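You operate a simulated robot arm through the tools that you are given. There is no shell and no other tool. Be economical: measure what you need, move in short steps, check, and stop when the job is done.

You are at the controls of a simulated robot arm. One attempt, no reset.

JOB
Press both slipped loops back into the turntable coil with one winding.
Fine: pull out the white and blue keeper blocks, wind to 1, push each in on the loop of its colour; five moves; the yellow block stays in; no snag.

Only the result counts: the job must be done as asked and must still hold three seconds after the hand-in. Knocking over, shifting, dropping, spilling or breaking anything else fails it.

ROBOT AND FRAMES
A 6-joint arm with a two-finger parallel gripper, fixed in place. Base frame: the origin is at the foot of the arm, x ahead of it, y to its left, z up; the work surface is at about z = 871. Lengths are in mm, angles in rad, forces in N, time in s.
With the tool pointing down near the work surface it reaches from about 360 to 820 mm from the base axis. Its first joint turns from -2.897 to 2.897 rad. Payload 3.91 kg.
The tool frame sits at the grasp point between the pads (the TCP): z along the fingers, y along the line on which they close. The tips reach 30 mm beyond it. Largest opening 110 mm; finger width 20, thickness 10; the body of the gripper, 48 by 112 mm, starts 55 mm behind the TCP.
Orientation is that of the tool frame in the base frame, as [roll, pitch, yaw] about the fixed x, y, z axes, in that order (R = Rz(yaw) Ry(pitch) Rx(roll)). With the fingers straight down and closing along the base's y, the tool's x points along the base's -x, its y along +y and its z along -z.

CONTROLS
- The arm moves only by the tool nudge_tool. Its argument "commands" is a list of rows, each a list of 7 numbers: the opening, from 0 (shut) to 1 (fully open), then the shift along the base's x, y, z in mm, then the turn, a rotation vector about the base's x, y, z in rad. In form: [[gripper, tx, ty, tz, rx, ry, rz], ...]. A call has 1 to 10 rows; each row shifts and turns the commanded pose from where the row before left it. A row lasts 0.2 s, in which the tool goes at most 50 mm and 0.15 rad; a call with a longer step from one row to the next is refused whole, and so is a gripper value outside its range. A pose out of reach is approached as far as the arm can. The call stops where the force on the tool passes 70 N (or 10 N more than at its start, if that is more) or the arm is blocked; 0.2 s more then pass. Each finger travels about 45 mm/s and halts on what it meets, pressing with about 42 N; the grip force reading is that of the motor and also rises with nothing between the fingers. The clock runs only during rows and for 0.2 s after the last one: add rows that do not move to give the fingers time. The reply holds the time, the measured pose of the TCP, the force on the tool along the base axes, the opening and the grip force, in the units named above and with some noise.
- Cameras (640 x 400 px; columns grow to the right, rows downward): "scene" is fixed at [230.4, 499.5, 1625.3]; the picture's right is [-0.60, -0.80, 0.00], its down [-0.72, 0.54, -0.43] and it looks along [0.35, -0.26, -0.90] (base axes); focal length 375 px, centre (320, 200). "wrist" rides on the gripper at [77, 7, -114] in the tool frame; the picture's right is [-0.09, 1.00, 0.00], its down [-0.80, -0.07, -0.59] and it looks along [-0.59, -0.05, 0.80] (tool axes); focal length 270 px, centre (320, 200).
- grab_frame(camera): a new picture of that camera. It takes no simulated time.
- move_column(by): slides the trunk up (or, below 0, down) by that many mm; the arm rides with it, the base frame stays. It gives what a move gives, with no picture.
- locate(camera, pixels): for up to 12 pixels [column, row] of the newest picture of that camera ("zoom" is the newest enlarged one), the place [x, y, z] in the base frame of the surface seen there, good to about 3 mm, but the place of the scene camera against the robot may be out by one fixed shift of up to 25 mm in any direction. It takes no simulated time.
- close_up(camera, box): a new picture of the part [left, top, right, bottom] of that camera's present view, enlarged. It takes no simulated time.
- job_done(): hands the job in; it is judged then, once.

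Keep the steps short. Do not move on a guess: measure, check each grasp and each placing, and mend mistakes. In all there are 80 turns and 38 pictures (those below and enlarged ones count). Leave the gripper open and the arm clear of the work at the hand-in unless told otherwise, and finish with a single line.

The tools are called after ">>>" as name(argument=value, ...) on one line, values as JSON. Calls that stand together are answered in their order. nudge_tool: Moves the arm, as the interface text tells. Its arguments: {"type":"object","properties":{"commands":{"type":"array","items":{"type":"array","items":{"type":"number"}}}},"required":["commands"]} The other tools are called the same way: move_column (by) slides the trunk up or down; grab_frame (camera) takes a picture; locate (camera, pixels) gives the place of the surface under pixels of a picture; close_up (camera, box) takes an enlarged picture of a part of a camera's view; job_done () hands the job in.

At the start:

```text
clock: 0.0
tcp_pos: [327.5, 214.0, 1164.3]
orientation: [-3.14, 0.001, -3.141]
contact_force: [-0.5, 0.2, -0.1]
width: 110.1
grasp_force: 0.0
trunk travel left (down, up): [-550.0, 60.0]
```

scene: 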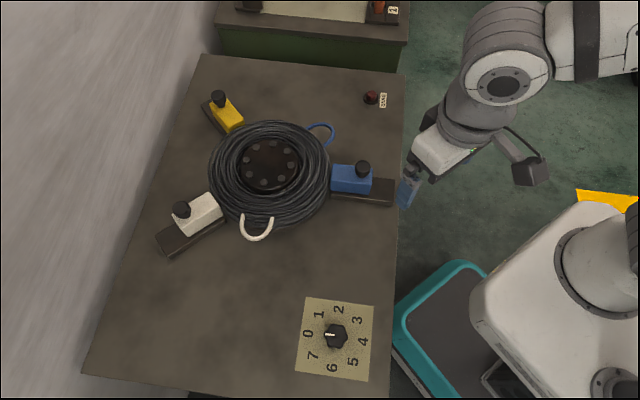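
wrist: 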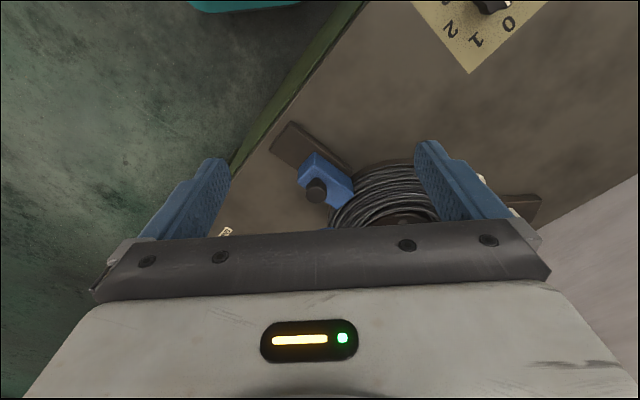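

I see the coil at (270,170), the blocks on their rails, the loops at (320,130) blue and (256,228) white, and the dial at (335,335), which points near 0. I'll enlarge both areas first.

>>> close_up(camera="scene", box=[150, 70, 410, 260])

>>> close_up(camera="scene", box=[280, 285, 400, 390])

```text
2.11 times, centred on (280, 165) of scene
```

zoom: 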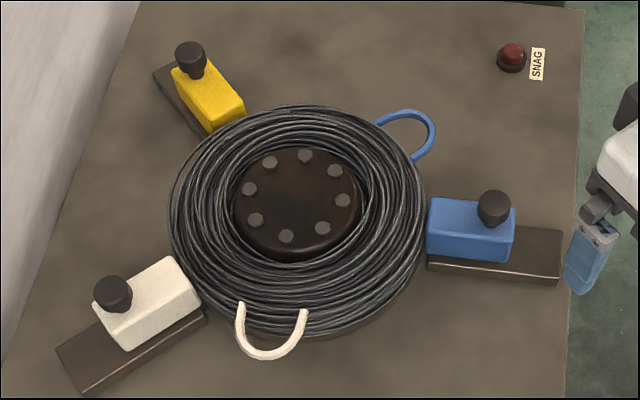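

```text
3.81 times, centred on (340, 338) of scene
```

zoom: 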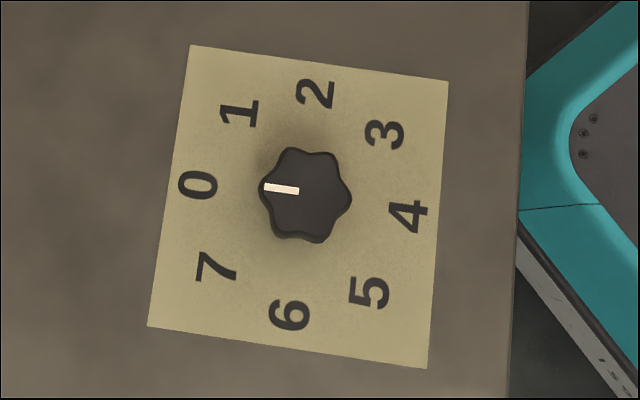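

The dial reads 0, and 1 is one step clockwise. I'll measure the dial, the block knobs, the coil and the gripper fingers with the scene camera.

>>> locate(camera="zoom", pixels=[[315, 195], [270, 188], [297, 189], [240, 112], [198, 184], [345, 195], [310, 240], [295, 150], [190, 46], [428, 367]])

>>> locate(camera="scene", pixels=[[363, 166], [345, 172], [390, 200], [181, 208], [205, 205], [160, 250], [218, 96], [269, 165], [333, 133], [257, 239], [370, 97]])

```text
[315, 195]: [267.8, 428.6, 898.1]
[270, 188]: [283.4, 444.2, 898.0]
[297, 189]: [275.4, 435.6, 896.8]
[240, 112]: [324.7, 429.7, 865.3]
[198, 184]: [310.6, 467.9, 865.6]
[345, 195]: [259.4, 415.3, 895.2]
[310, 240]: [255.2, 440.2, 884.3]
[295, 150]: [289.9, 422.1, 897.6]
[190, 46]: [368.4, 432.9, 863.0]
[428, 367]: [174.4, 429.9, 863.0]
```

```text
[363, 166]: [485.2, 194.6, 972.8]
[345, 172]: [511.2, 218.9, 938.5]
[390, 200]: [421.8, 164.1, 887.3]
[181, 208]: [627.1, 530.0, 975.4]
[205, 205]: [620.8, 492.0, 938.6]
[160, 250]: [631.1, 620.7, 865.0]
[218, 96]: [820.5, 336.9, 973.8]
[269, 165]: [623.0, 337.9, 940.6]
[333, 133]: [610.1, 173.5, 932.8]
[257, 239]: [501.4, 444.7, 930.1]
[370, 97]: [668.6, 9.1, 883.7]
```

The wrist picture already shows the blue knob at (317,190), part of the dial plate and the blue block. I'll measure those to find the scene camera's shift.

>>> locate(camera="wrist", pixels=[[317, 183], [317, 190], [469, 73], [492, 4], [310, 160], [290, 124], [340, 165], [272, 155], [550, 150]])

>>> close_up(camera="wrist", box=[220, 100, 440, 240])

```text
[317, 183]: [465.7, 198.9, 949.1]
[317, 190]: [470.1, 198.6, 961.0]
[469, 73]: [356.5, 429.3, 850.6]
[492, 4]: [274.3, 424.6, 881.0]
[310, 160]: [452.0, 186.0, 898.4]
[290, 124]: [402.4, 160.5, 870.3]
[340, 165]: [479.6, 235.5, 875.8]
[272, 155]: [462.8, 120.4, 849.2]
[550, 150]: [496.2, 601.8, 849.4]
```

```text
2.86 times, centred on (330, 170) of wrist
```

zoom: 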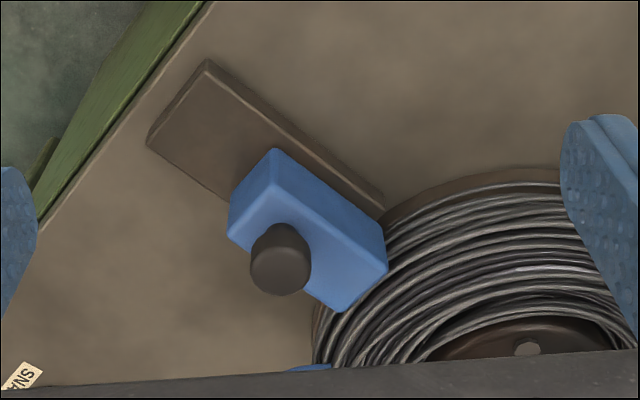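

The wrist readings sit about (-12,-4,-13) from the scene readings. I take the wrist as true, which puts the blue knob at about (471,194,960) on a rail along the 45° line. Next I move above it, turn the tool by -45° so the fingers close along the rail, and look.

>>> nudge_tool(commands=[[0.6, 24, -3, -17, 0, 0, -0.131], [0.6, 24, -3, -17, 0, 0, -0.131], [0.6, 24, -3, -17, 0, 0, -0.131], [0.6, 24, -3, -17, 0, 0, -0.131], [0.6, 24, -4, -17, 0, 0, -0.131], [0.6, 23, -4, -19, 0, 0, -0.131], [0.6, 0, 0, 0, 0, 0, 0]])

>>> grab_frame(camera="wrist")

```text
clock: 1.6
tcp_pos: [473.6, 195.4, 1060.3]
orientation: [3.139, 0.0, 2.354]
contact_force: [-0.6, -1.2, 0.7]
width: 66.0
grasp_force: 0.1
trunk travel left (down, up): [-550.0, 60.0]
```

```text
32 pictures are left
```

wrist: 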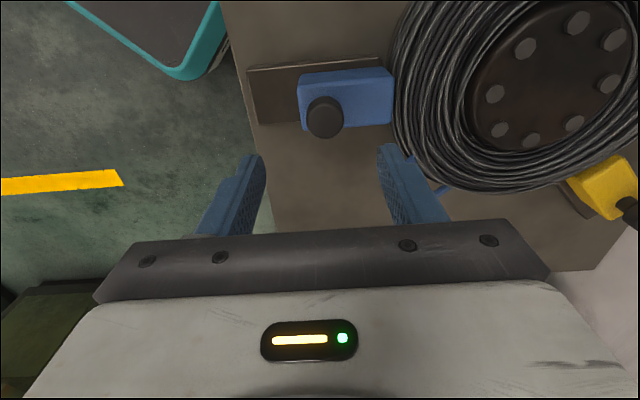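

The knob shows at about (325,117) between the fingers, and the rail runs left to right. I'll measure the knob and block here.

>>> locate(camera="wrist", pixels=[[325, 120], [309, 120], [342, 120], [325, 134], [325, 106], [360, 105], [384, 110], [270, 105], [310, 80], [255, 75], [470, 60]])

>>> close_up(camera="wrist", box=[230, 40, 430, 180])

```text
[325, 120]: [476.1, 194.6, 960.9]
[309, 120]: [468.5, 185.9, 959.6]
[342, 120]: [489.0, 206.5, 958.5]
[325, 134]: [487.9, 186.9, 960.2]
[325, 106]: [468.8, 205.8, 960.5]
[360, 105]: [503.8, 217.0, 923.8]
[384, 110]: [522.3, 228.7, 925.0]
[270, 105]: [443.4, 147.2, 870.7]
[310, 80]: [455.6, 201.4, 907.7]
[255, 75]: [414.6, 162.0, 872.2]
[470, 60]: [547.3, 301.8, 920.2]
```

```text
2.86 times, centred on (330, 110) of wrist
```

zoom: 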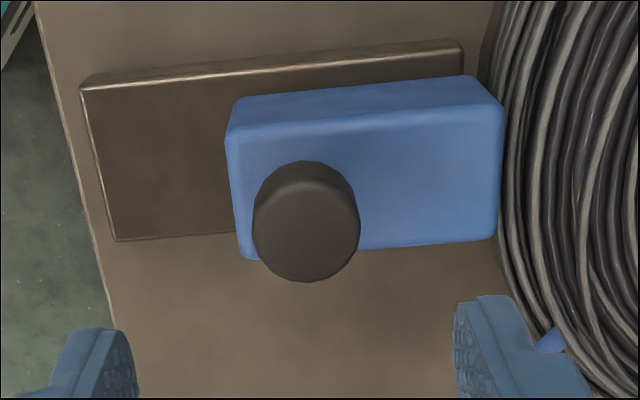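

The knob top is at z≈960, its centre near (478,196) and its radius about 13; the block top is at z≈924. I'll shift +5 in x and lower to TCP z≈980, well short of the block, then check.

>>> nudge_tool(commands=[[0.6, 5, 1, -25, 0, 0, 0], [0.6, 0, 0, -25, 0, 0, 0], [0.6, 0, 0, -20, 0, 0, 0], [0.6, 0, 0, -10, 0, 0, 0], [0.6, 0, 0, 0, 0, 0, 0]])

>>> close_up(camera="wrist", box=[160, 40, 480, 240])

```text
clock: 2.8
tcp_pos: [477.1, 196.5, 980.9]
orientation: [3.141, -0.001, 2.357]
contact_force: [0.4, 0.3, 0.2]
width: 66.0
grasp_force: 0.1
trunk travel left (down, up): [-550.0, 60.0]
```

```text
2.00 times, centred on (320, 140) of wrist
```

zoom: 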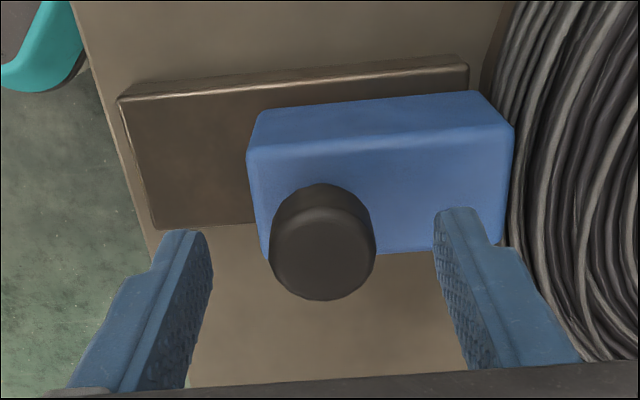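

I'll measure the knob top and the fingertips in this view to settle the height.

>>> locate(camera="zoom", pixels=[[322, 260], [275, 260], [372, 260], [322, 298], [458, 212], [190, 235], [400, 200], [480, 140], [150, 150], [50, 200], [322, 190], [200, 260]])

```text
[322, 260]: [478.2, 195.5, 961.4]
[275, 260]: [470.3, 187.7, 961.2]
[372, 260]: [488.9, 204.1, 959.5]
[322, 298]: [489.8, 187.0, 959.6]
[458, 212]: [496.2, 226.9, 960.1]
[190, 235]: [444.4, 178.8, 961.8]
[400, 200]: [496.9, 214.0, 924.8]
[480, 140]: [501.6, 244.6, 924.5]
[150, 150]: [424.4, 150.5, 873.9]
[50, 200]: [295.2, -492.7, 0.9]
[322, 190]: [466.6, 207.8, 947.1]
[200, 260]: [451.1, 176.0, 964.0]
```

The floor reads z≈1, so the wrist readings hold: knob top 960, block top 924. I'll lower 19 mm (tips at about 932) and close slowly on the knob.

>>> nudge_tool(commands=[[0.6, 0, 0, -10, 0, 0, 0], [0.6, 1, 0, -9, 0, 0, 0], [0.4, 0, 0, 0, 0, 0, 0], [0.3, 0, 0, 0, 0, 0, 0], [0.2, 0, 0, 0, 0, 0, 0], [0.2, 0, 0, 0, 0, 0, 0], [0.2, 0, 0, 0, 0, 0, 0]])

```text
clock: 4.4
tcp_pos: [477.8, 195.3, 961.3]
orientation: [3.139, 0.0, 2.354]
contact_force: [1.3, 1.2, -0.4]
width: 31.6
grasp_force: 45.2
trunk travel left (down, up): [-550.0, 60.0]
```

The grip holds at 31.6 mm. Now I pull outward along (-0.707,-0.707), 20 mm first, and check the force.

>>> nudge_tool(commands=[[0.2, -3.5, -3.5, 0, 0, 0, 0], [0.2, -3.5, -3.5, 0, 0, 0, 0], [0.2, -3.5, -3.5, 0, 0, 0, 0], [0.2, -3.6, -3.6, 0, 0, 0, 0]])

```text
clock: 5.4
tcp_pos: [463.3, 181.7, 961.1]
orientation: [-3.141, 0.001, 2.357]
contact_force: [4.8, -4.7, 3.9]
width: 31.3
grasp_force: 45.1
trunk travel left (down, up): [-550.0, 60.0]
```

The block slides with low force. I'll pull another 30 mm and watch for a stop.

>>> nudge_tool(commands=[[0.2, -3.4, -3.6, 0, 0, 0, 0], [0.2, -3.4, -3.6, 0, 0, 0, 0], [0.2, -3.4, -3.6, 0, 0, 0, 0], [0.2, -3.4, -3.6, 0, 0, 0, 0], [0.2, -3.4, -3.6, 0, 0, 0, 0], [0.2, -3.4, -3.6, 0, 0, 0, 0]])

>>> grab_frame(camera="scene")

```text
clock: 6.8
tcp_pos: [441.2, 161.0, 961.6]
orientation: [3.139, -0.001, 2.358]
contact_force: [1.0, 9.1, 8.1]
width: 31.3
grasp_force: 45.1
trunk travel left (down, up): [-550.0, 60.0]
```

```text
29 pictures are left
```

scene: 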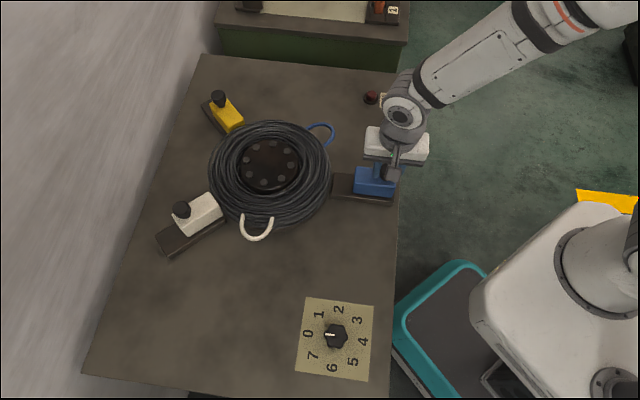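

The block is 50 mm out, and its end is close to the rail's end at (395,205). I'll feel for a stop over 4 mm more.

>>> nudge_tool(commands=[[0.2, -1.4, -1.4, 0, 0, 0, 0], [0.2, -1.4, -1.4, 0, 0, 0, 0], [0.2, 0, 0, 0, 0, 0, 0]])

```text
clock: 7.6
tcp_pos: [442.0, 160.7, 960.7]
orientation: [3.139, 0.003, 2.355]
contact_force: [14.4, 31.0, 15.8]
width: 31.4
grasp_force: 45.2
trunk travel left (down, up): [-550.0, 60.0]
```

It has hit its stop: the pose did not move and the force rose to about 35 N. I'll ease back 3 mm, open, and lift clear.

>>> nudge_tool(commands=[[0.2, 2.0, 2.3, -0.5, 0, 0, 0], [0.3, 0, 0, 0, 0, 0, 0], [0.55, 0, 0, 0, 0, 0, 0], [0.55, 0, 0, 0, 0, 0, 0], [0.55, 0, 0, 30, 0, 0, 0], [0.55, 0, 0, 40, 0, 0, 0], [0.55, 0, 0, 40, 0, 0, 0], [0.55, 0, 0, 0, 0, 0, 0]])

>>> grab_frame(camera="wrist")

```text
clock: 9.4
tcp_pos: [442.3, 159.7, 1070.0]
orientation: [-3.139, -0.001, 2.355]
contact_force: [-1.1, 0.0, 0.4]
width: 60.6
grasp_force: 0.1
trunk travel left (down, up): [-550.0, 60.0]
```

```text
28 pictures are left
```

wrist: 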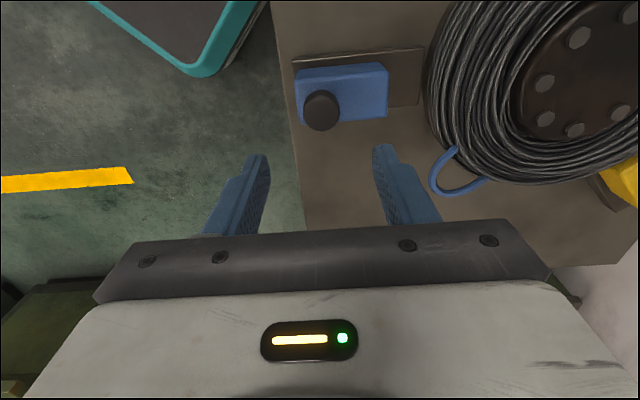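

Blue is out and free. For white, at about (615,526), the reach is near its limit, so I'll turn the tool back to close along y. I'll travel high to a point just short of the white block and tilt there.

>>> nudge_tool(commands=[[0.6, 11.8, 36.0, 4, 0, 0, 0.0785], [0.6, 11.8, 36.0, 4, 0, 0, 0.0785], [0.6, 11.8, 36.0, 4, 0, 0, 0.0785], [0.6, 11.8, 36.0, 4, 0, 0, 0.0785], [0.6, 11.8, 36.0, 4, 0, 0, 0.0785], [0.6, 11.8, 36.0, 4, 0, 0, 0.0785], [0.6, 11.8, 36.0, 4, 0, 0, 0.0785], [0.6, 11.8, 36.0, 4, 0, 0, 0.0785], [0.6, 11.8, 36.0, 4, 0, 0, 0.0785], [0.6, 11.8, 36.0, 4, 0, 0, 0.0785]])

>>> nudge_tool(commands=[[0.6, 0, 0, 0, 0, -0.125, 0], [0.6, 0, 0, 0, 0, -0.125, 0], [0.6, 0, 0, 0, 0, -0.125, 0], [0.6, 0, 0, 0, 0, -0.125, 0], [0.6, 0, 0, 0, 0, 0, 0]])

>>> grab_frame(camera="wrist")

```text
clock: 11.6
tcp_pos: [562.8, 521.3, 1111.0]
orientation: [-3.139, -0.002, 3.14]
contact_force: [-0.8, -0.6, -0.2]
width: 66.2
grasp_force: 0.2
trunk travel left (down, up): [-550.0, 60.0]
```

```text
clock: 12.8
tcp_pos: [561.6, 520.2, 1110.7]
orientation: [3.141, 0.501, 3.14]
contact_force: [0.0, -0.2, -0.5]
width: 65.8
grasp_force: 0.0
trunk travel left (down, up): [-550.0, 60.0]
```

```text
27 pictures are left
```

wrist: 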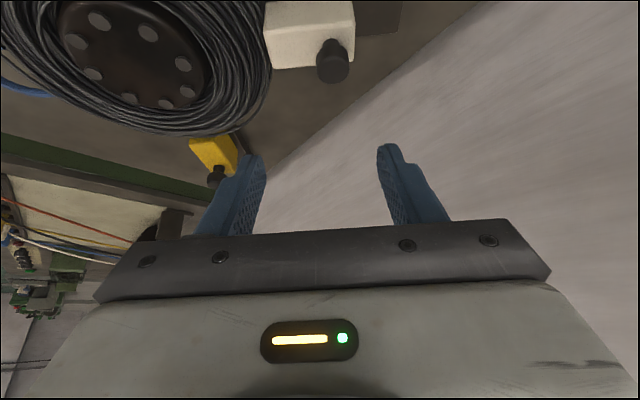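

The white knob is at (333,60), and the wall lies behind it. I'll measure the knob, block, rail and wall.

>>> locate(camera="wrist", pixels=[[333, 68], [318, 68], [348, 68], [333, 76], [300, 30], [352, 10], [380, 15], [400, 60], [340, 110], [500, 50], [300, 64], [115, 10]])

```text
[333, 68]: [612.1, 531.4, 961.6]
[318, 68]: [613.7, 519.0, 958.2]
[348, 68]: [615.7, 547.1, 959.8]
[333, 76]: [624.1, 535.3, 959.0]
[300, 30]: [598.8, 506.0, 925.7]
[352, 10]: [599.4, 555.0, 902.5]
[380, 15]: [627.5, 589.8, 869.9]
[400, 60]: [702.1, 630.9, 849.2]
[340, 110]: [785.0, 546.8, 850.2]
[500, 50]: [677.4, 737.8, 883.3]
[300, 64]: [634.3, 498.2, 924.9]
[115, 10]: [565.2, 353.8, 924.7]
```

The white knob centre is at about (612,531), its top at z 960 and its block top at z 925; the wall is well beyond. I'll move in to (604,531,1000) with the tilt held, then check.

>>> nudge_tool(commands=[[0.6, 10.5, 2.7, -25, 0, 0, 0], [0.6, 10.5, 2.7, -25, 0, 0, 0], [0.6, 10.5, 2.7, -25, 0, 0, 0], [0.6, 10.5, 2.7, -25, 0, 0, 0], [0.6, 0, 0, -10, 0, 0, 0], [0.6, 0, 0, 0, 0, 0, 0]])

>>> close_up(camera="wrist", box=[160, 40, 480, 240])

```text
clock: 14.2
tcp_pos: [602.2, 529.5, 1000.8]
orientation: [3.141, 0.501, 3.138]
contact_force: [0.1, -0.6, 0.5]
width: 66.1
grasp_force: 0.0
trunk travel left (down, up): [-550.0, 60.0]
```

```text
2.00 times, centred on (320, 140) of wrist
```

zoom: 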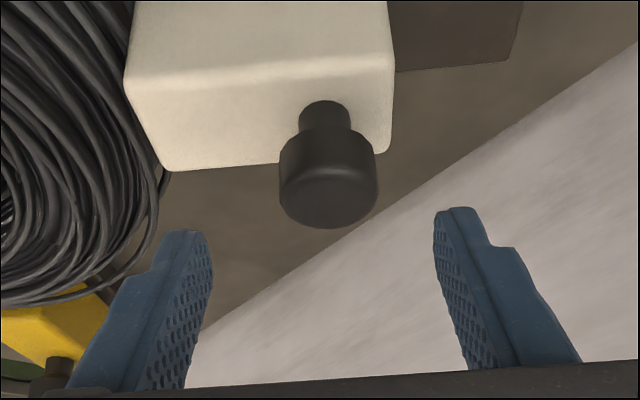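

The knob sits centred between the fingers, with a cap on a thinner stem. I'll lower 38 mm and close.

>>> nudge_tool(commands=[[0.6, 1, 1, -13, 0, 0, 0], [0.6, 1, 0, -13, 0, 0, 0], [0.6, 0, 0, -12, 0, 0, 0], [0.4, 0, 0, 0, 0, 0, 0], [0.3, 0, 0, 0, 0, 0, 0], [0.2, 0, 0, 0, 0, 0, 0], [0.2, 0, 0, 0, 0, 0, 0], [0.2, 0, 0, 0, 0, 0, 0]])

```text
clock: 16.0
tcp_pos: [604.7, 534.1, 963.6]
orientation: [3.14, 0.501, -3.141]
contact_force: [2.2, 13.7, 0.4]
width: 31.7
grasp_force: 45.3
trunk travel left (down, up): [-550.0, 60.0]
```

Gripped at 31.7 mm. Now I pull along +y, 20 mm first.

>>> nudge_tool(commands=[[0.2, 0, 7, 0, 0, 0, 0], [0.2, 0, 7, 0, 0, 0, 0], [0.2, 0, 6, 0, 0, 0, 0], [0.2, 0, 0, 0, 0, 0, 0]])

```text
clock: 17.0
tcp_pos: [604.2, 552.3, 962.8]
orientation: [3.141, 0.499, 3.141]
contact_force: [-5.3, 0.8, 1.7]
width: 31.5
grasp_force: 45.2
trunk travel left (down, up): [-550.0, 60.0]
```

It slides with little force. I'll pull 27 mm more, then creep until the stop.

>>> nudge_tool(commands=[[0.2, 0, 7, 0, 0, 0, 0], [0.2, 0, 7, 0, 0, 0, 0], [0.2, 0, 7, 0, 0, 0, 0], [0.2, 0, 6, 0, 0, 0, 0], [0.2, 0, 2, 0, 0, 0, 0], [0.2, 0, 2, 0, 0, 0, 0], [0.2, 0, 2, 0, 0, 0, 0], [0.2, 0, 0, 0, 0, 0, 0]])

```text
clock: 18.8
tcp_pos: [603.8, 583.3, 962.3]
orientation: [3.142, 0.502, -3.14]
contact_force: [-7.1, -6.6, -2.3]
width: 31.7
grasp_force: 45.4
trunk travel left (down, up): [-550.0, 60.0]
```

The pose is y=583 and the force is just starting to rise. I'll creep 3 mm more to confirm the stop.

>>> nudge_tool(commands=[[0.2, -0.3, 1.5, 0, 0, 0, 0], [0.2, 0, 1.5, 0, 0, 0, 0], [0.2, 0, 0, 0, 0, 0, 0]])

```text
clock: 19.6
tcp_pos: [604.3, 584.2, 962.6]
orientation: [-3.139, 0.497, 3.14]
contact_force: [-8.5, -24.4, -5.5]
width: 31.4
grasp_force: 45.3
trunk travel left (down, up): [-550.0, 60.0]
```

It is at the stop: force 24 N and no more travel. I'll ease back, open, and lift clear.

>>> nudge_tool(commands=[[0.2, -0.5, -2.7, 0, 0, 0, 0], [0.3, 0, 0, 0, 0, 0, 0], [0.55, 0, 0, 0, 0, 0, 0], [0.55, 0, 0, 0, 0, 0, 0], [0.55, -8, 0, 30, 0, 0, 0], [0.55, -15, 0, 40, 0, 0, 0], [0.55, -15, -10, 40, 0, 0, 0], [0.55, -10, -10, 30, 0, 0, 0]])

>>> close_up(camera="scene", box=[130, 60, 410, 265])

```text
clock: 21.4
tcp_pos: [553.8, 563.7, 1103.0]
orientation: [3.14, 0.499, 3.139]
contact_force: [0.5, -0.3, -0.2]
width: 60.4
grasp_force: 0.1
trunk travel left (down, up): [-550.0, 60.0]
```

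```text
1.95 times, centred on (270, 162) of scene
```

zoom: 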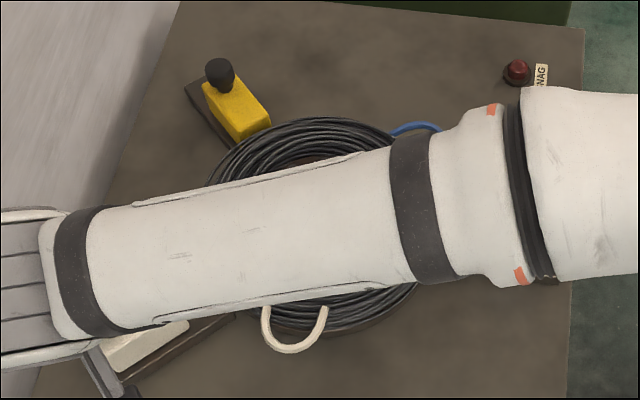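

White is out too, and the gripper is clear. Next I go to the dial near (258,425): undo the tilt, stay high, and look down on it.

>>> nudge_tool(commands=[[0.6, -20, -10, 10, 0, 0.1, 0], [0.6, -33, -16, 0, 0, 0.1, 0], [0.6, -33, -16, 0, 0, 0.1, 0], [0.6, -33, -16, 0, 0, 0.1, 0], [0.6, -33, -16, 0, 0, 0.1, 0], [0.6, -33, -16, -10, 0, 0, 0], [0.6, -33, -16, -20, 0, 0, 0], [0.6, -33, -16, -20, 0, 0, 0], [0.6, -33, -16, -20, 0, 0, 0], [0.6, 0, 0, 0, 0, 0, 0]])

>>> grab_frame(camera="wrist")

>>> grab_frame(camera="scene")

```text
clock: 23.6
tcp_pos: [271.8, 427.8, 1040.9]
orientation: [-3.141, -0.001, 3.141]
contact_force: [-0.5, -0.3, 0.7]
width: 66.0
grasp_force: 0.0
trunk travel left (down, up): [-550.0, 60.0]
```

```text
24 pictures are left
```

wrist: 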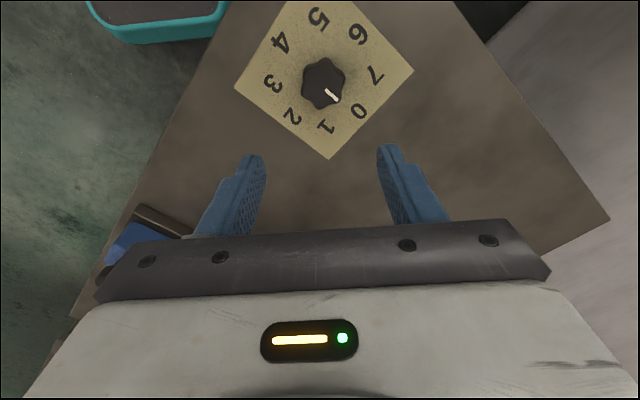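

```text
23 pictures are left
```

scene: 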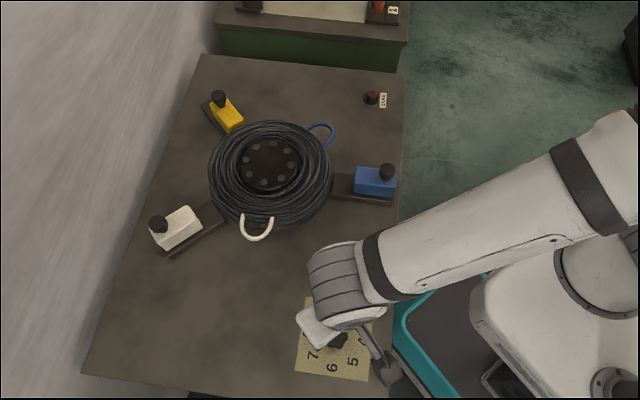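

Both blocks are out and the yellow one is untouched. The dial is at (324,82) in the wrist view, so I'll enlarge it and measure.

>>> close_up(camera="wrist", box=[230, 0, 420, 160])

>>> locate(camera="wrist", pixels=[[324, 86], [324, 66], [324, 105], [305, 85], [344, 85], [327, 90], [338, 98], [327, 128], [360, 112], [373, 76], [290, 117]])

```text
2.50 times, centred on (325, 80) of wrist
```

zoom: 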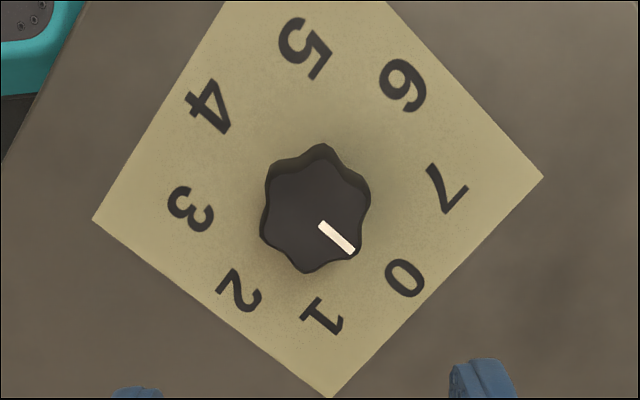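

```text
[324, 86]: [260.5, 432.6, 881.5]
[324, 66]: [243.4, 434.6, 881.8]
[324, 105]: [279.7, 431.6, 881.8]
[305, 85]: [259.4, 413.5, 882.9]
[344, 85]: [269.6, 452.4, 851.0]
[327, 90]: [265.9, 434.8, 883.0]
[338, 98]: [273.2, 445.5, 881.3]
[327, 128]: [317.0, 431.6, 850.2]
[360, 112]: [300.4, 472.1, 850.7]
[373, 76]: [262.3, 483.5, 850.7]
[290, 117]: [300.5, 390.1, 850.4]
```

The dial centre is at about (262,432), its top at z 882 and its plate at z 850. The lobes lie at 45°+60k, so flats across 135° suit the fingers, and 1 lies along +x, a 45° clockwise turn. I'll centre the tool, turn it +45°, and lower to TCP z≈925.

>>> nudge_tool(commands=[[0.6, -9.5, 4.5, 0, 0, 0, 0.131], [0.6, 0, 0, -15, 0, 0, 0.131], [0.6, 0, 0, -20, 0, 0, 0.131], [0.6, 0, 0, -25, 0, 0, 0.131], [0.6, 0, 0, -25, 0, 0, 0.131], [0.6, 0, 0, -30, 0, 0, 0.1304], [0.6, 0, 0, 0, 0, 0, 0]])

>>> close_up(camera="wrist", box=[160, 40, 480, 240])

```text
clock: 25.2
tcp_pos: [261.8, 432.5, 929.8]
orientation: [-3.141, 0.0, -2.356]
contact_force: [-0.1, 0.0, 0.0]
width: 65.9
grasp_force: 0.0
trunk travel left (down, up): [-550.0, 60.0]
```

```text
2.00 times, centred on (320, 140) of wrist
```

zoom: 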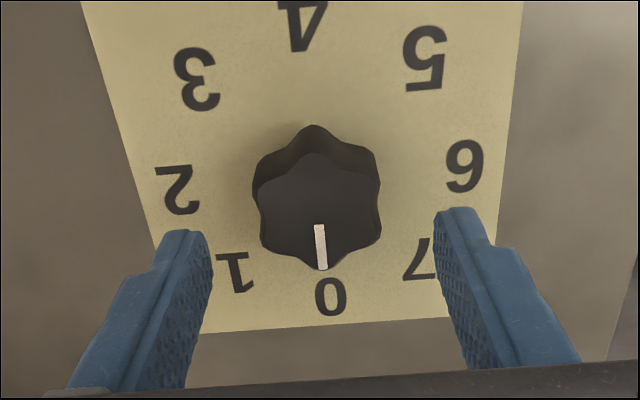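

The flats face the fingers and the dial is centred. I'll lower 41 mm to TCP z≈889 and close.

>>> nudge_tool(commands=[[0.6, 0, 0, -15, 0, 0, 0], [0.6, 0, 0, -15, 0, 0, 0], [0.6, 0, 0, -11, 0, 0, 0], [0.45, 0, 0, 0, 0, 0, 0], [0.35, 0, 0, 0, 0, 0, 0], [0.25, 0, 0, 0, 0, 0, 0], [0.25, 0, 0, 0, 0, 0, 0], [0.25, 0, 0, 0, 0, 0, 0]])

```text
clock: 27.0
tcp_pos: [262.3, 431.0, 886.7]
orientation: [-3.141, 0.0, -2.355]
contact_force: [-7.7, 6.1, -3.9]
width: 41.7
grasp_force: 45.3
trunk travel left (down, up): [-550.0, 60.0]
```

Gripped at 41.7 mm with small side load. Now one smooth winding, 45° clockwise.

>>> nudge_tool(commands=[[0.25, 0, 0, 0, 0, 0, -0.0982], [0.25, 0, 0, 0, 0, 0, -0.0982], [0.25, 0, 0, 0, 0, 0, -0.0982], [0.25, 0, 0, 0, 0, 0, -0.0982], [0.25, 0, 0, 0, 0, 0, -0.0982], [0.25, 0, 0, 0, 0, 0, -0.0982], [0.25, 0, 0, 0, 0, 0, -0.0982], [0.25, 0, 0, 0, 0, 0, -0.098], [0.25, 0, 0, 0, 0, 0, 0]])

>>> grab_frame(camera="wrist")

>>> close_up(camera="scene", box=[130, 60, 410, 265])

```text
clock: 29.0
tcp_pos: [262.7, 431.3, 886.0]
orientation: [3.141, 0.0, 3.14]
contact_force: [5.6, 1.0, -1.5]
width: 41.7
grasp_force: 45.2
trunk travel left (down, up): [-550.0, 60.0]
```

```text
20 pictures are left
```

wrist: 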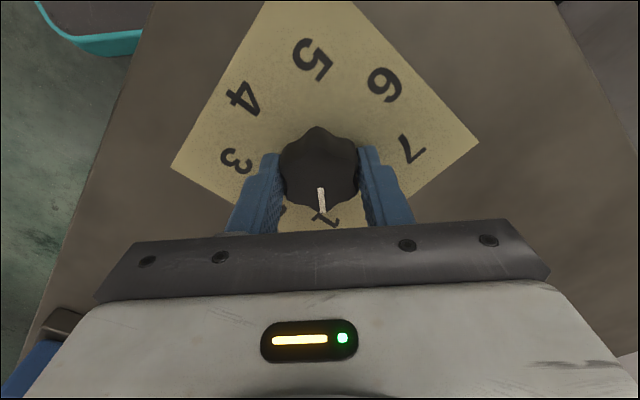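

```text
1.95 times, centred on (270, 162) of scene
```

zoom: 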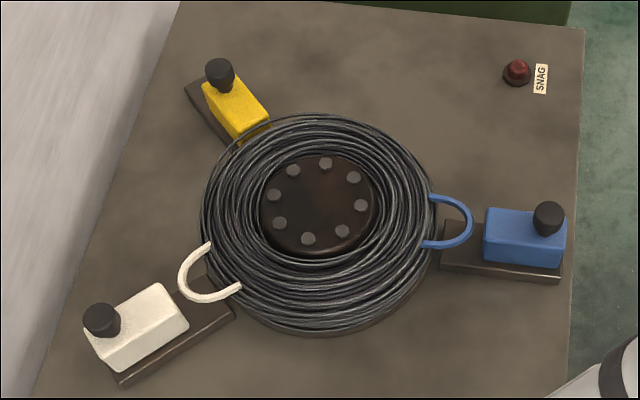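

The pointer is at 1, both loops sit before their blocks, and the snag lamp is dark. I'll open and lift off the dial.

>>> nudge_tool(commands=[[0.35, 0, 0, 0, 0, 0, 0], [0.6, 0, 0, 0, 0, 0, 0], [0.6, 0, 0, 0, 0, 0, 0], [0.6, 0, 0, 30, 0, 0, 0], [0.6, 0, 0, 40, 0, 0, 0], [0.6, 0, 0, 45, 0, 0, 0], [0.6, 0, 0, 45, 0, 0, 0], [0.6, 0, 0, 0, 0, 0, 0]])

>>> grab_frame(camera="wrist")

```text
clock: 30.8
tcp_pos: [261.7, 432.5, 1047.4]
orientation: [3.141, 0.001, 3.14]
contact_force: [-0.4, 0.0, 1.5]
width: 65.8
grasp_force: 0.0
trunk travel left (down, up): [-550.0, 60.0]
```

```text
18 pictures are left
```

wrist: 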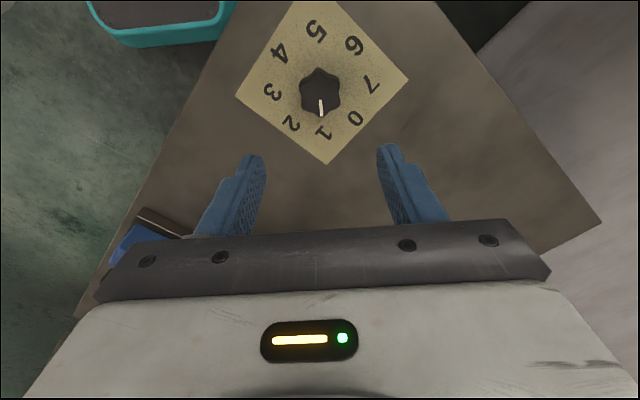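

The dial holds at 1. Now white again: I move back to about (554,564,1105) and tilt -0.5.

>>> nudge_tool(commands=[[0.6, 32.4, 14.7, 10, 0, 0, 0], [0.6, 32.4, 14.7, 10, 0, 0, 0], [0.6, 32.4, 14.7, 10, 0, 0, 0], [0.6, 32.4, 14.7, 10, 0, 0, 0], [0.6, 32.4, 14.7, 10, 0, -0.1, 0], [0.6, 32.4, 14.7, 5, 0, -0.1, 0], [0.6, 32.4, 14.7, 0, 0, -0.1, 0], [0.6, 32.4, 14.7, 0, 0, -0.1, 0], [0.6, 32.8, 14.4, 0, 0, -0.1, 0], [0.6, 0, 0, 0, 0, 0, 0]])

>>> nudge_tool(commands=[[0.6, 12, 4, -25, 0, 0, 0], [0.6, 12, 5, -25, 0, 0, 0], [0.6, 13, 5, -25, 0, 0, 0], [0.6, 13, 5, -25, 0, 0, 0], [0.6, 0, 0, 0, 0, 0, 0]])

>>> close_up(camera="wrist", box=[160, 40, 480, 240])

```text
clock: 33.0
tcp_pos: [552.9, 563.5, 1099.5]
orientation: [3.139, 0.502, 3.14]
contact_force: [0.5, -0.1, -0.8]
width: 66.2
grasp_force: 0.0
trunk travel left (down, up): [-550.0, 60.0]
```

```text
clock: 34.2
tcp_pos: [604.4, 582.2, 1000.0]
orientation: [-3.141, 0.5, 3.14]
contact_force: [-0.1, -0.2, -0.1]
width: 66.0
grasp_force: 0.1
trunk travel left (down, up): [-550.0, 60.0]
```

```text
2.00 times, centred on (320, 140) of wrist
```

zoom: 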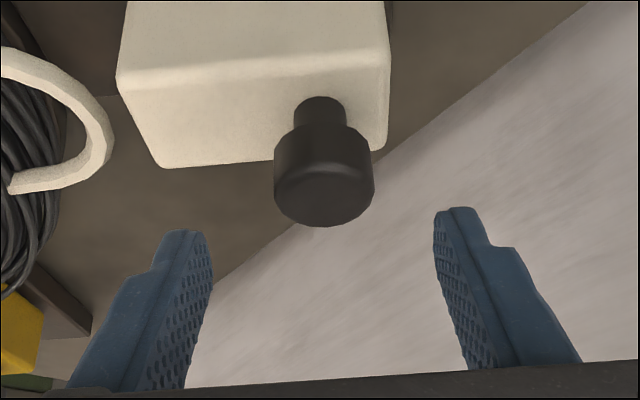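

The knob is centred again and the white loop lies in front of the block. I'll lower 38 mm and grip.

>>> nudge_tool(commands=[[0.6, 0, 0, -13, 0, 0, 0], [0.6, 0, 0, -13, 0, 0, 0], [0.6, 0, -1, -12, 0, 0, 0], [0.4, 0, 0, 0, 0, 0, 0], [0.3, 0, 0, 0, 0, 0, 0], [0.2, 0, 0, 0, 0, 0, 0], [0.2, 0, 0, 0, 0, 0, 0], [0.2, 0, 0, 0, 0, 0, 0]])

```text
clock: 36.0
tcp_pos: [604.0, 582.7, 963.4]
orientation: [3.14, 0.498, 3.14]
contact_force: [0.9, 3.2, -0.2]
width: 31.4
grasp_force: 45.0
trunk travel left (down, up): [-550.0, 60.0]
```

Gripped at 31.4 mm. I'll push along -y, 40 mm, and watch the force.

>>> nudge_tool(commands=[[0.2, 0, -6, 0, 0, 0, 0], [0.2, 0, -6, 0, 0, 0, 0], [0.2, 0, -6, 0, 0, 0, 0], [0.2, 0, -6, 0, 0, 0, 0], [0.2, 0, -6, 0, 0, 0, 0], [0.2, 0, -6, 0, 0, 0, 0], [0.2, 0, -4, 0, 0, 0, 0], [0.2, 0, 0, 0, 0, 0, 0]])

```text
clock: 37.8
tcp_pos: [603.6, 540.9, 962.9]
orientation: [3.141, 0.502, 3.14]
contact_force: [5.3, 1.0, 4.3]
width: 31.5
grasp_force: 44.7
trunk travel left (down, up): [-550.0, 60.0]
```

It slides freely at y=541; its original seat was about y=534. I'll creep in to the stop.

>>> nudge_tool(commands=[[0.2, 0, -3, 0, 0, 0, 0], [0.2, 0, -2, 0, 0, 0, 0], [0.2, 0, -2, 0, 0, 0, 0], [0.2, 0, -1.5, 0, 0, 0, 0], [0.2, 0, -1.5, 0, 0, 0, 0], [0.2, 0, 0, 0, 0, 0, 0]])

```text
clock: 39.2
tcp_pos: [603.4, 534.3, 963.4]
orientation: [3.138, 0.501, -3.141]
contact_force: [10.8, 20.9, 5.0]
width: 31.3
grasp_force: 45.2
trunk travel left (down, up): [-550.0, 60.0]
```

It sits at y=534, the old seat, with 21 N on it. I'll press 2 mm more to be sure, ease off, open, and lift.

>>> nudge_tool(commands=[[0.2, 0, -1, 0, 0, 0, 0], [0.2, 0, -1, 0, 0, 0, 0], [0.2, 0, 0, 0, 0, 0, 0]])

>>> nudge_tool(commands=[[0.2, -0.5, 4, 0, 0, 0, 0], [0.3, 0, 0, 0, 0, 0, 0], [0.55, 0, 0, 0, 0, 0, 0], [0.55, 0, 0, 0, 0, 0, 0], [0.55, -8, 0, 30, 0, 0, 0], [0.55, -12, 0, 40, 0, 0, 0], [0.55, -12, 0, 40, 0, 0, 0], [0.55, -10, 0, 30, 0, 0, 0], [0.55, 0, 0, 0, 0, 0, 0]])

>>> grab_frame(camera="wrist")

```text
clock: 40.0
tcp_pos: [604.3, 533.7, 964.1]
orientation: [3.135, 0.504, -3.141]
contact_force: [8.6, 35.3, 8.4]
width: 31.1
grasp_force: 44.5
trunk travel left (down, up): [-550.0, 60.0]
```

```text
clock: 42.0
tcp_pos: [560.6, 534.9, 1103.6]
orientation: [-3.14, 0.499, 3.139]
contact_force: [-0.3, 0.4, -0.4]
width: 60.2
grasp_force: 0.1
trunk travel left (down, up): [-550.0, 60.0]
```

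```text
16 pictures are left
```

wrist: 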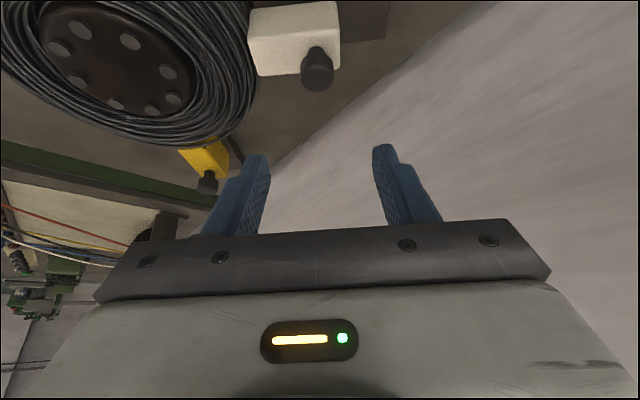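

White is seated against the coil and its loop has gone in. Now blue: I undo the tilt, then travel high back to about (442,161,1090) while turning -45°.

>>> nudge_tool(commands=[[0.6, 0, 0, 10, 0, 0.125, 0], [0.6, -11, -37, 0, 0, 0.125, 0], [0.6, -11, -37, 0, 0, 0.125, 0], [0.6, -11, -37, 0, 0, 0.125, 0], [0.6, -12, -37, 0, 0, 0, -0.125], [0.6, -12, -37, 0, 0, 0, -0.125], [0.6, -12, -37, 0, 0, 0, -0.125], [0.6, -12, -37, 0, 0, 0, -0.125], [0.6, -12, -37, 0, 0, 0, -0.125], [0.6, -12, -37, -10, 0, 0, -0.125]])

>>> nudge_tool(commands=[[0.6, -14, -42, -20, 0, 0, -0.035], [0.6, 0, 0, -20, 0, 0, 0], [0.6, 0, 0, 0, 0, 0, 0]])

>>> grab_frame(camera="wrist")

```text
clock: 44.2
tcp_pos: [455.0, 200.6, 1105.9]
orientation: [-3.141, 0.0, 2.387]
contact_force: [0.1, 0.0, 0.3]
width: 65.9
grasp_force: 0.0
trunk travel left (down, up): [-550.0, 60.0]
```

```text
clock: 45.0
tcp_pos: [442.9, 160.6, 1065.8]
orientation: [-3.141, 0.0, 2.356]
contact_force: [0.3, -1.0, 0.2]
width: 65.8
grasp_force: 0.1
trunk travel left (down, up): [-550.0, 60.0]
```

```text
15 pictures are left
```

wrist: 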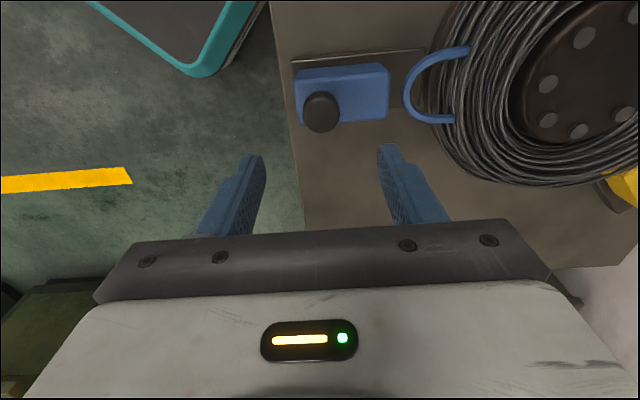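

The knob is at (322,112), as when I left it, and the blue loop is in front of the block. I'll lower 105 mm with the opening slightly narrower, then close.

>>> nudge_tool(commands=[[0.5, 0, 0, -30, 0, 0, 0], [0.5, 0, 0, -30, 0, 0, 0], [0.5, 0, 0, -25, 0, 0, 0], [0.5, 0, 0, -12, 0, 0, 0], [0.5, 0, 0, -8, 0, 0, 0], [0.35, 0, 0, 0, 0, 0, 0], [0.2, 0, 0, 0, 0, 0, 0], [0.2, 0, 0, 0, 0, 0, 0], [0.2, 0, 0, 0, 0, 0, 0]])

```text
clock: 47.0
tcp_pos: [444.3, 159.9, 958.0]
orientation: [3.14, 0.003, 2.356]
contact_force: [8.5, 10.1, 1.9]
width: 31.3
grasp_force: 45.1
trunk travel left (down, up): [-550.0, 60.0]
```

Gripped at 31.3 mm. I'll push inward along (+0.707,+0.707), 40 mm.

>>> nudge_tool(commands=[[0.2, 4.2, 4.3, 0, 0, 0, 0], [0.2, 4.2, 4.3, 0, 0, 0, 0], [0.2, 4.2, 4.3, 0, 0, 0, 0], [0.2, 4.2, 4.3, 0, 0, 0, 0], [0.2, 4.2, 4.3, 0, 0, 0, 0], [0.2, 4.2, 4.3, 0, 0, 0, 0], [0.2, 3, 3, 0, 0, 0, 0], [0.2, 0, 0, 0, 0, 0, 0]])

```text
clock: 48.8
tcp_pos: [470.9, 184.5, 958.6]
orientation: [3.14, -0.005, 2.356]
contact_force: [12.1, -13.4, 9.6]
width: 31.4
grasp_force: 45.2
trunk travel left (down, up): [-550.0, 60.0]
```

It moves well with a slight side load toward (+x,-y). I'll ease that and creep in to the seat near (478,195).

>>> nudge_tool(commands=[[0.2, 2.6, 1.4, 0, 0, 0, 0], [0.2, 2.4, 1.6, 0, 0, 0, 0], [0.2, 1.4, 1.4, 0, 0, 0, 0], [0.2, 1.1, 1.1, 0, 0, 0, 0], [0.2, 1.1, 1.1, 0, 0, 0, 0], [0.2, 0, 0, 0, 0, 0, 0]])

```text
clock: 50.2
tcp_pos: [478.7, 193.5, 958.9]
orientation: [-3.142, 0.0, 2.356]
contact_force: [0.5, 0.0, 6.6]
width: 31.5
grasp_force: 44.5
trunk travel left (down, up): [-550.0, 60.0]
```

There's no stop yet, so I keep creeping.

>>> nudge_tool(commands=[[0.2, 1.0, 1.0, 0, 0, 0, 0], [0.2, 1.0, 1.0, 0, 0, 0, 0], [0.2, 1.0, 1.0, 0, 0, 0, 0], [0.2, 0, 0, 0, 0, 0, 0]])

```text
clock: 51.2
tcp_pos: [480.1, 194.6, 958.4]
orientation: [-3.138, -0.001, 2.356]
contact_force: [-12.1, -10.7, -2.8]
width: 31.4
grasp_force: 45.2
trunk travel left (down, up): [-550.0, 60.0]
```

The stop is being felt, with 16 N outward. I'll press a little more to confirm.

>>> nudge_tool(commands=[[0.2, 1.0, 1.0, 0, 0, 0, 0], [0.2, 1.0, 1.0, 0, 0, 0, 0], [0.2, 0, 0, 0, 0, 0, 0]])

```text
clock: 52.0
tcp_pos: [481.1, 195.4, 958.9]
orientation: [-3.138, -0.004, 2.357]
contact_force: [-25.8, -30.5, -8.0]
width: 31.7
grasp_force: 45.4
trunk travel left (down, up): [-550.0, 60.0]
```

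It is firmly seated: 40 N and no travel. I'll ease off, open, lift, and back away toward the robot.

>>> nudge_tool(commands=[[0.2, -2.8, -2.8, 0, 0, 0, 0], [0.3, 0, 0, 0, 0, 0, 0], [0.55, 0, 0, 0, 0, 0, 0], [0.55, 0, 0, 0, 0, 0, 0], [0.55, 0, 0, 30, 0, 0, 0], [0.55, 0, 0, 40, 0, 0, 0], [0.55, 0, 0, 45, 0, 0, 0], [0.55, -30, 0, 25, 0, 0, 0], [0.55, -40, 0, 0, 0, 0, 0], [0.55, -40, 0, 0, 0, 0, 0]])

>>> grab_frame(camera="scene")

>>> close_up(camera="scene", box=[130, 60, 410, 265])

```text
clock: 54.2
tcp_pos: [369.0, 197.5, 1098.6]
orientation: [3.141, -0.001, 2.357]
contact_force: [-1.2, 0.5, -0.4]
width: 60.5
grasp_force: 0.0
trunk travel left (down, up): [-550.0, 60.0]
```

```text
14 pictures are left
```

scene: 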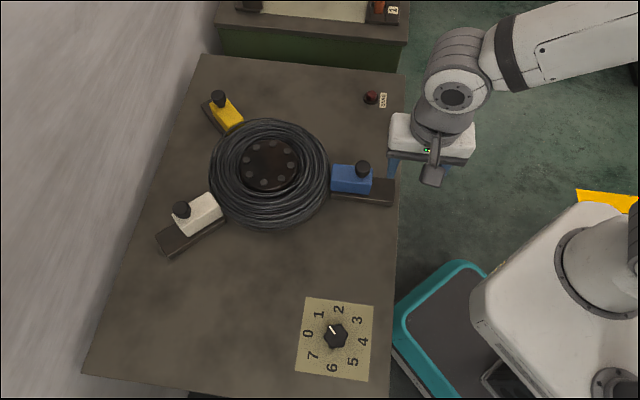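

```text
1.95 times, centred on (270, 162) of scene
```

zoom: 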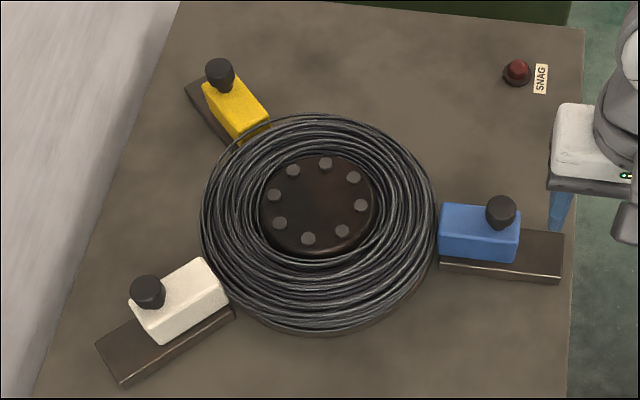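

Both loops are back in the coil and both blocks are seated. Yellow is still in, the dial is at 1, the snag lamp is dark, and the gripper is open and clear, so I'm handing in.

>>> job_done()

```text
The job is handed in.
```

Job handed in: the white and blue loops are pressed back into the coil with one winding to 1 and five moves, the yellow block stayed in, and there was no snag.
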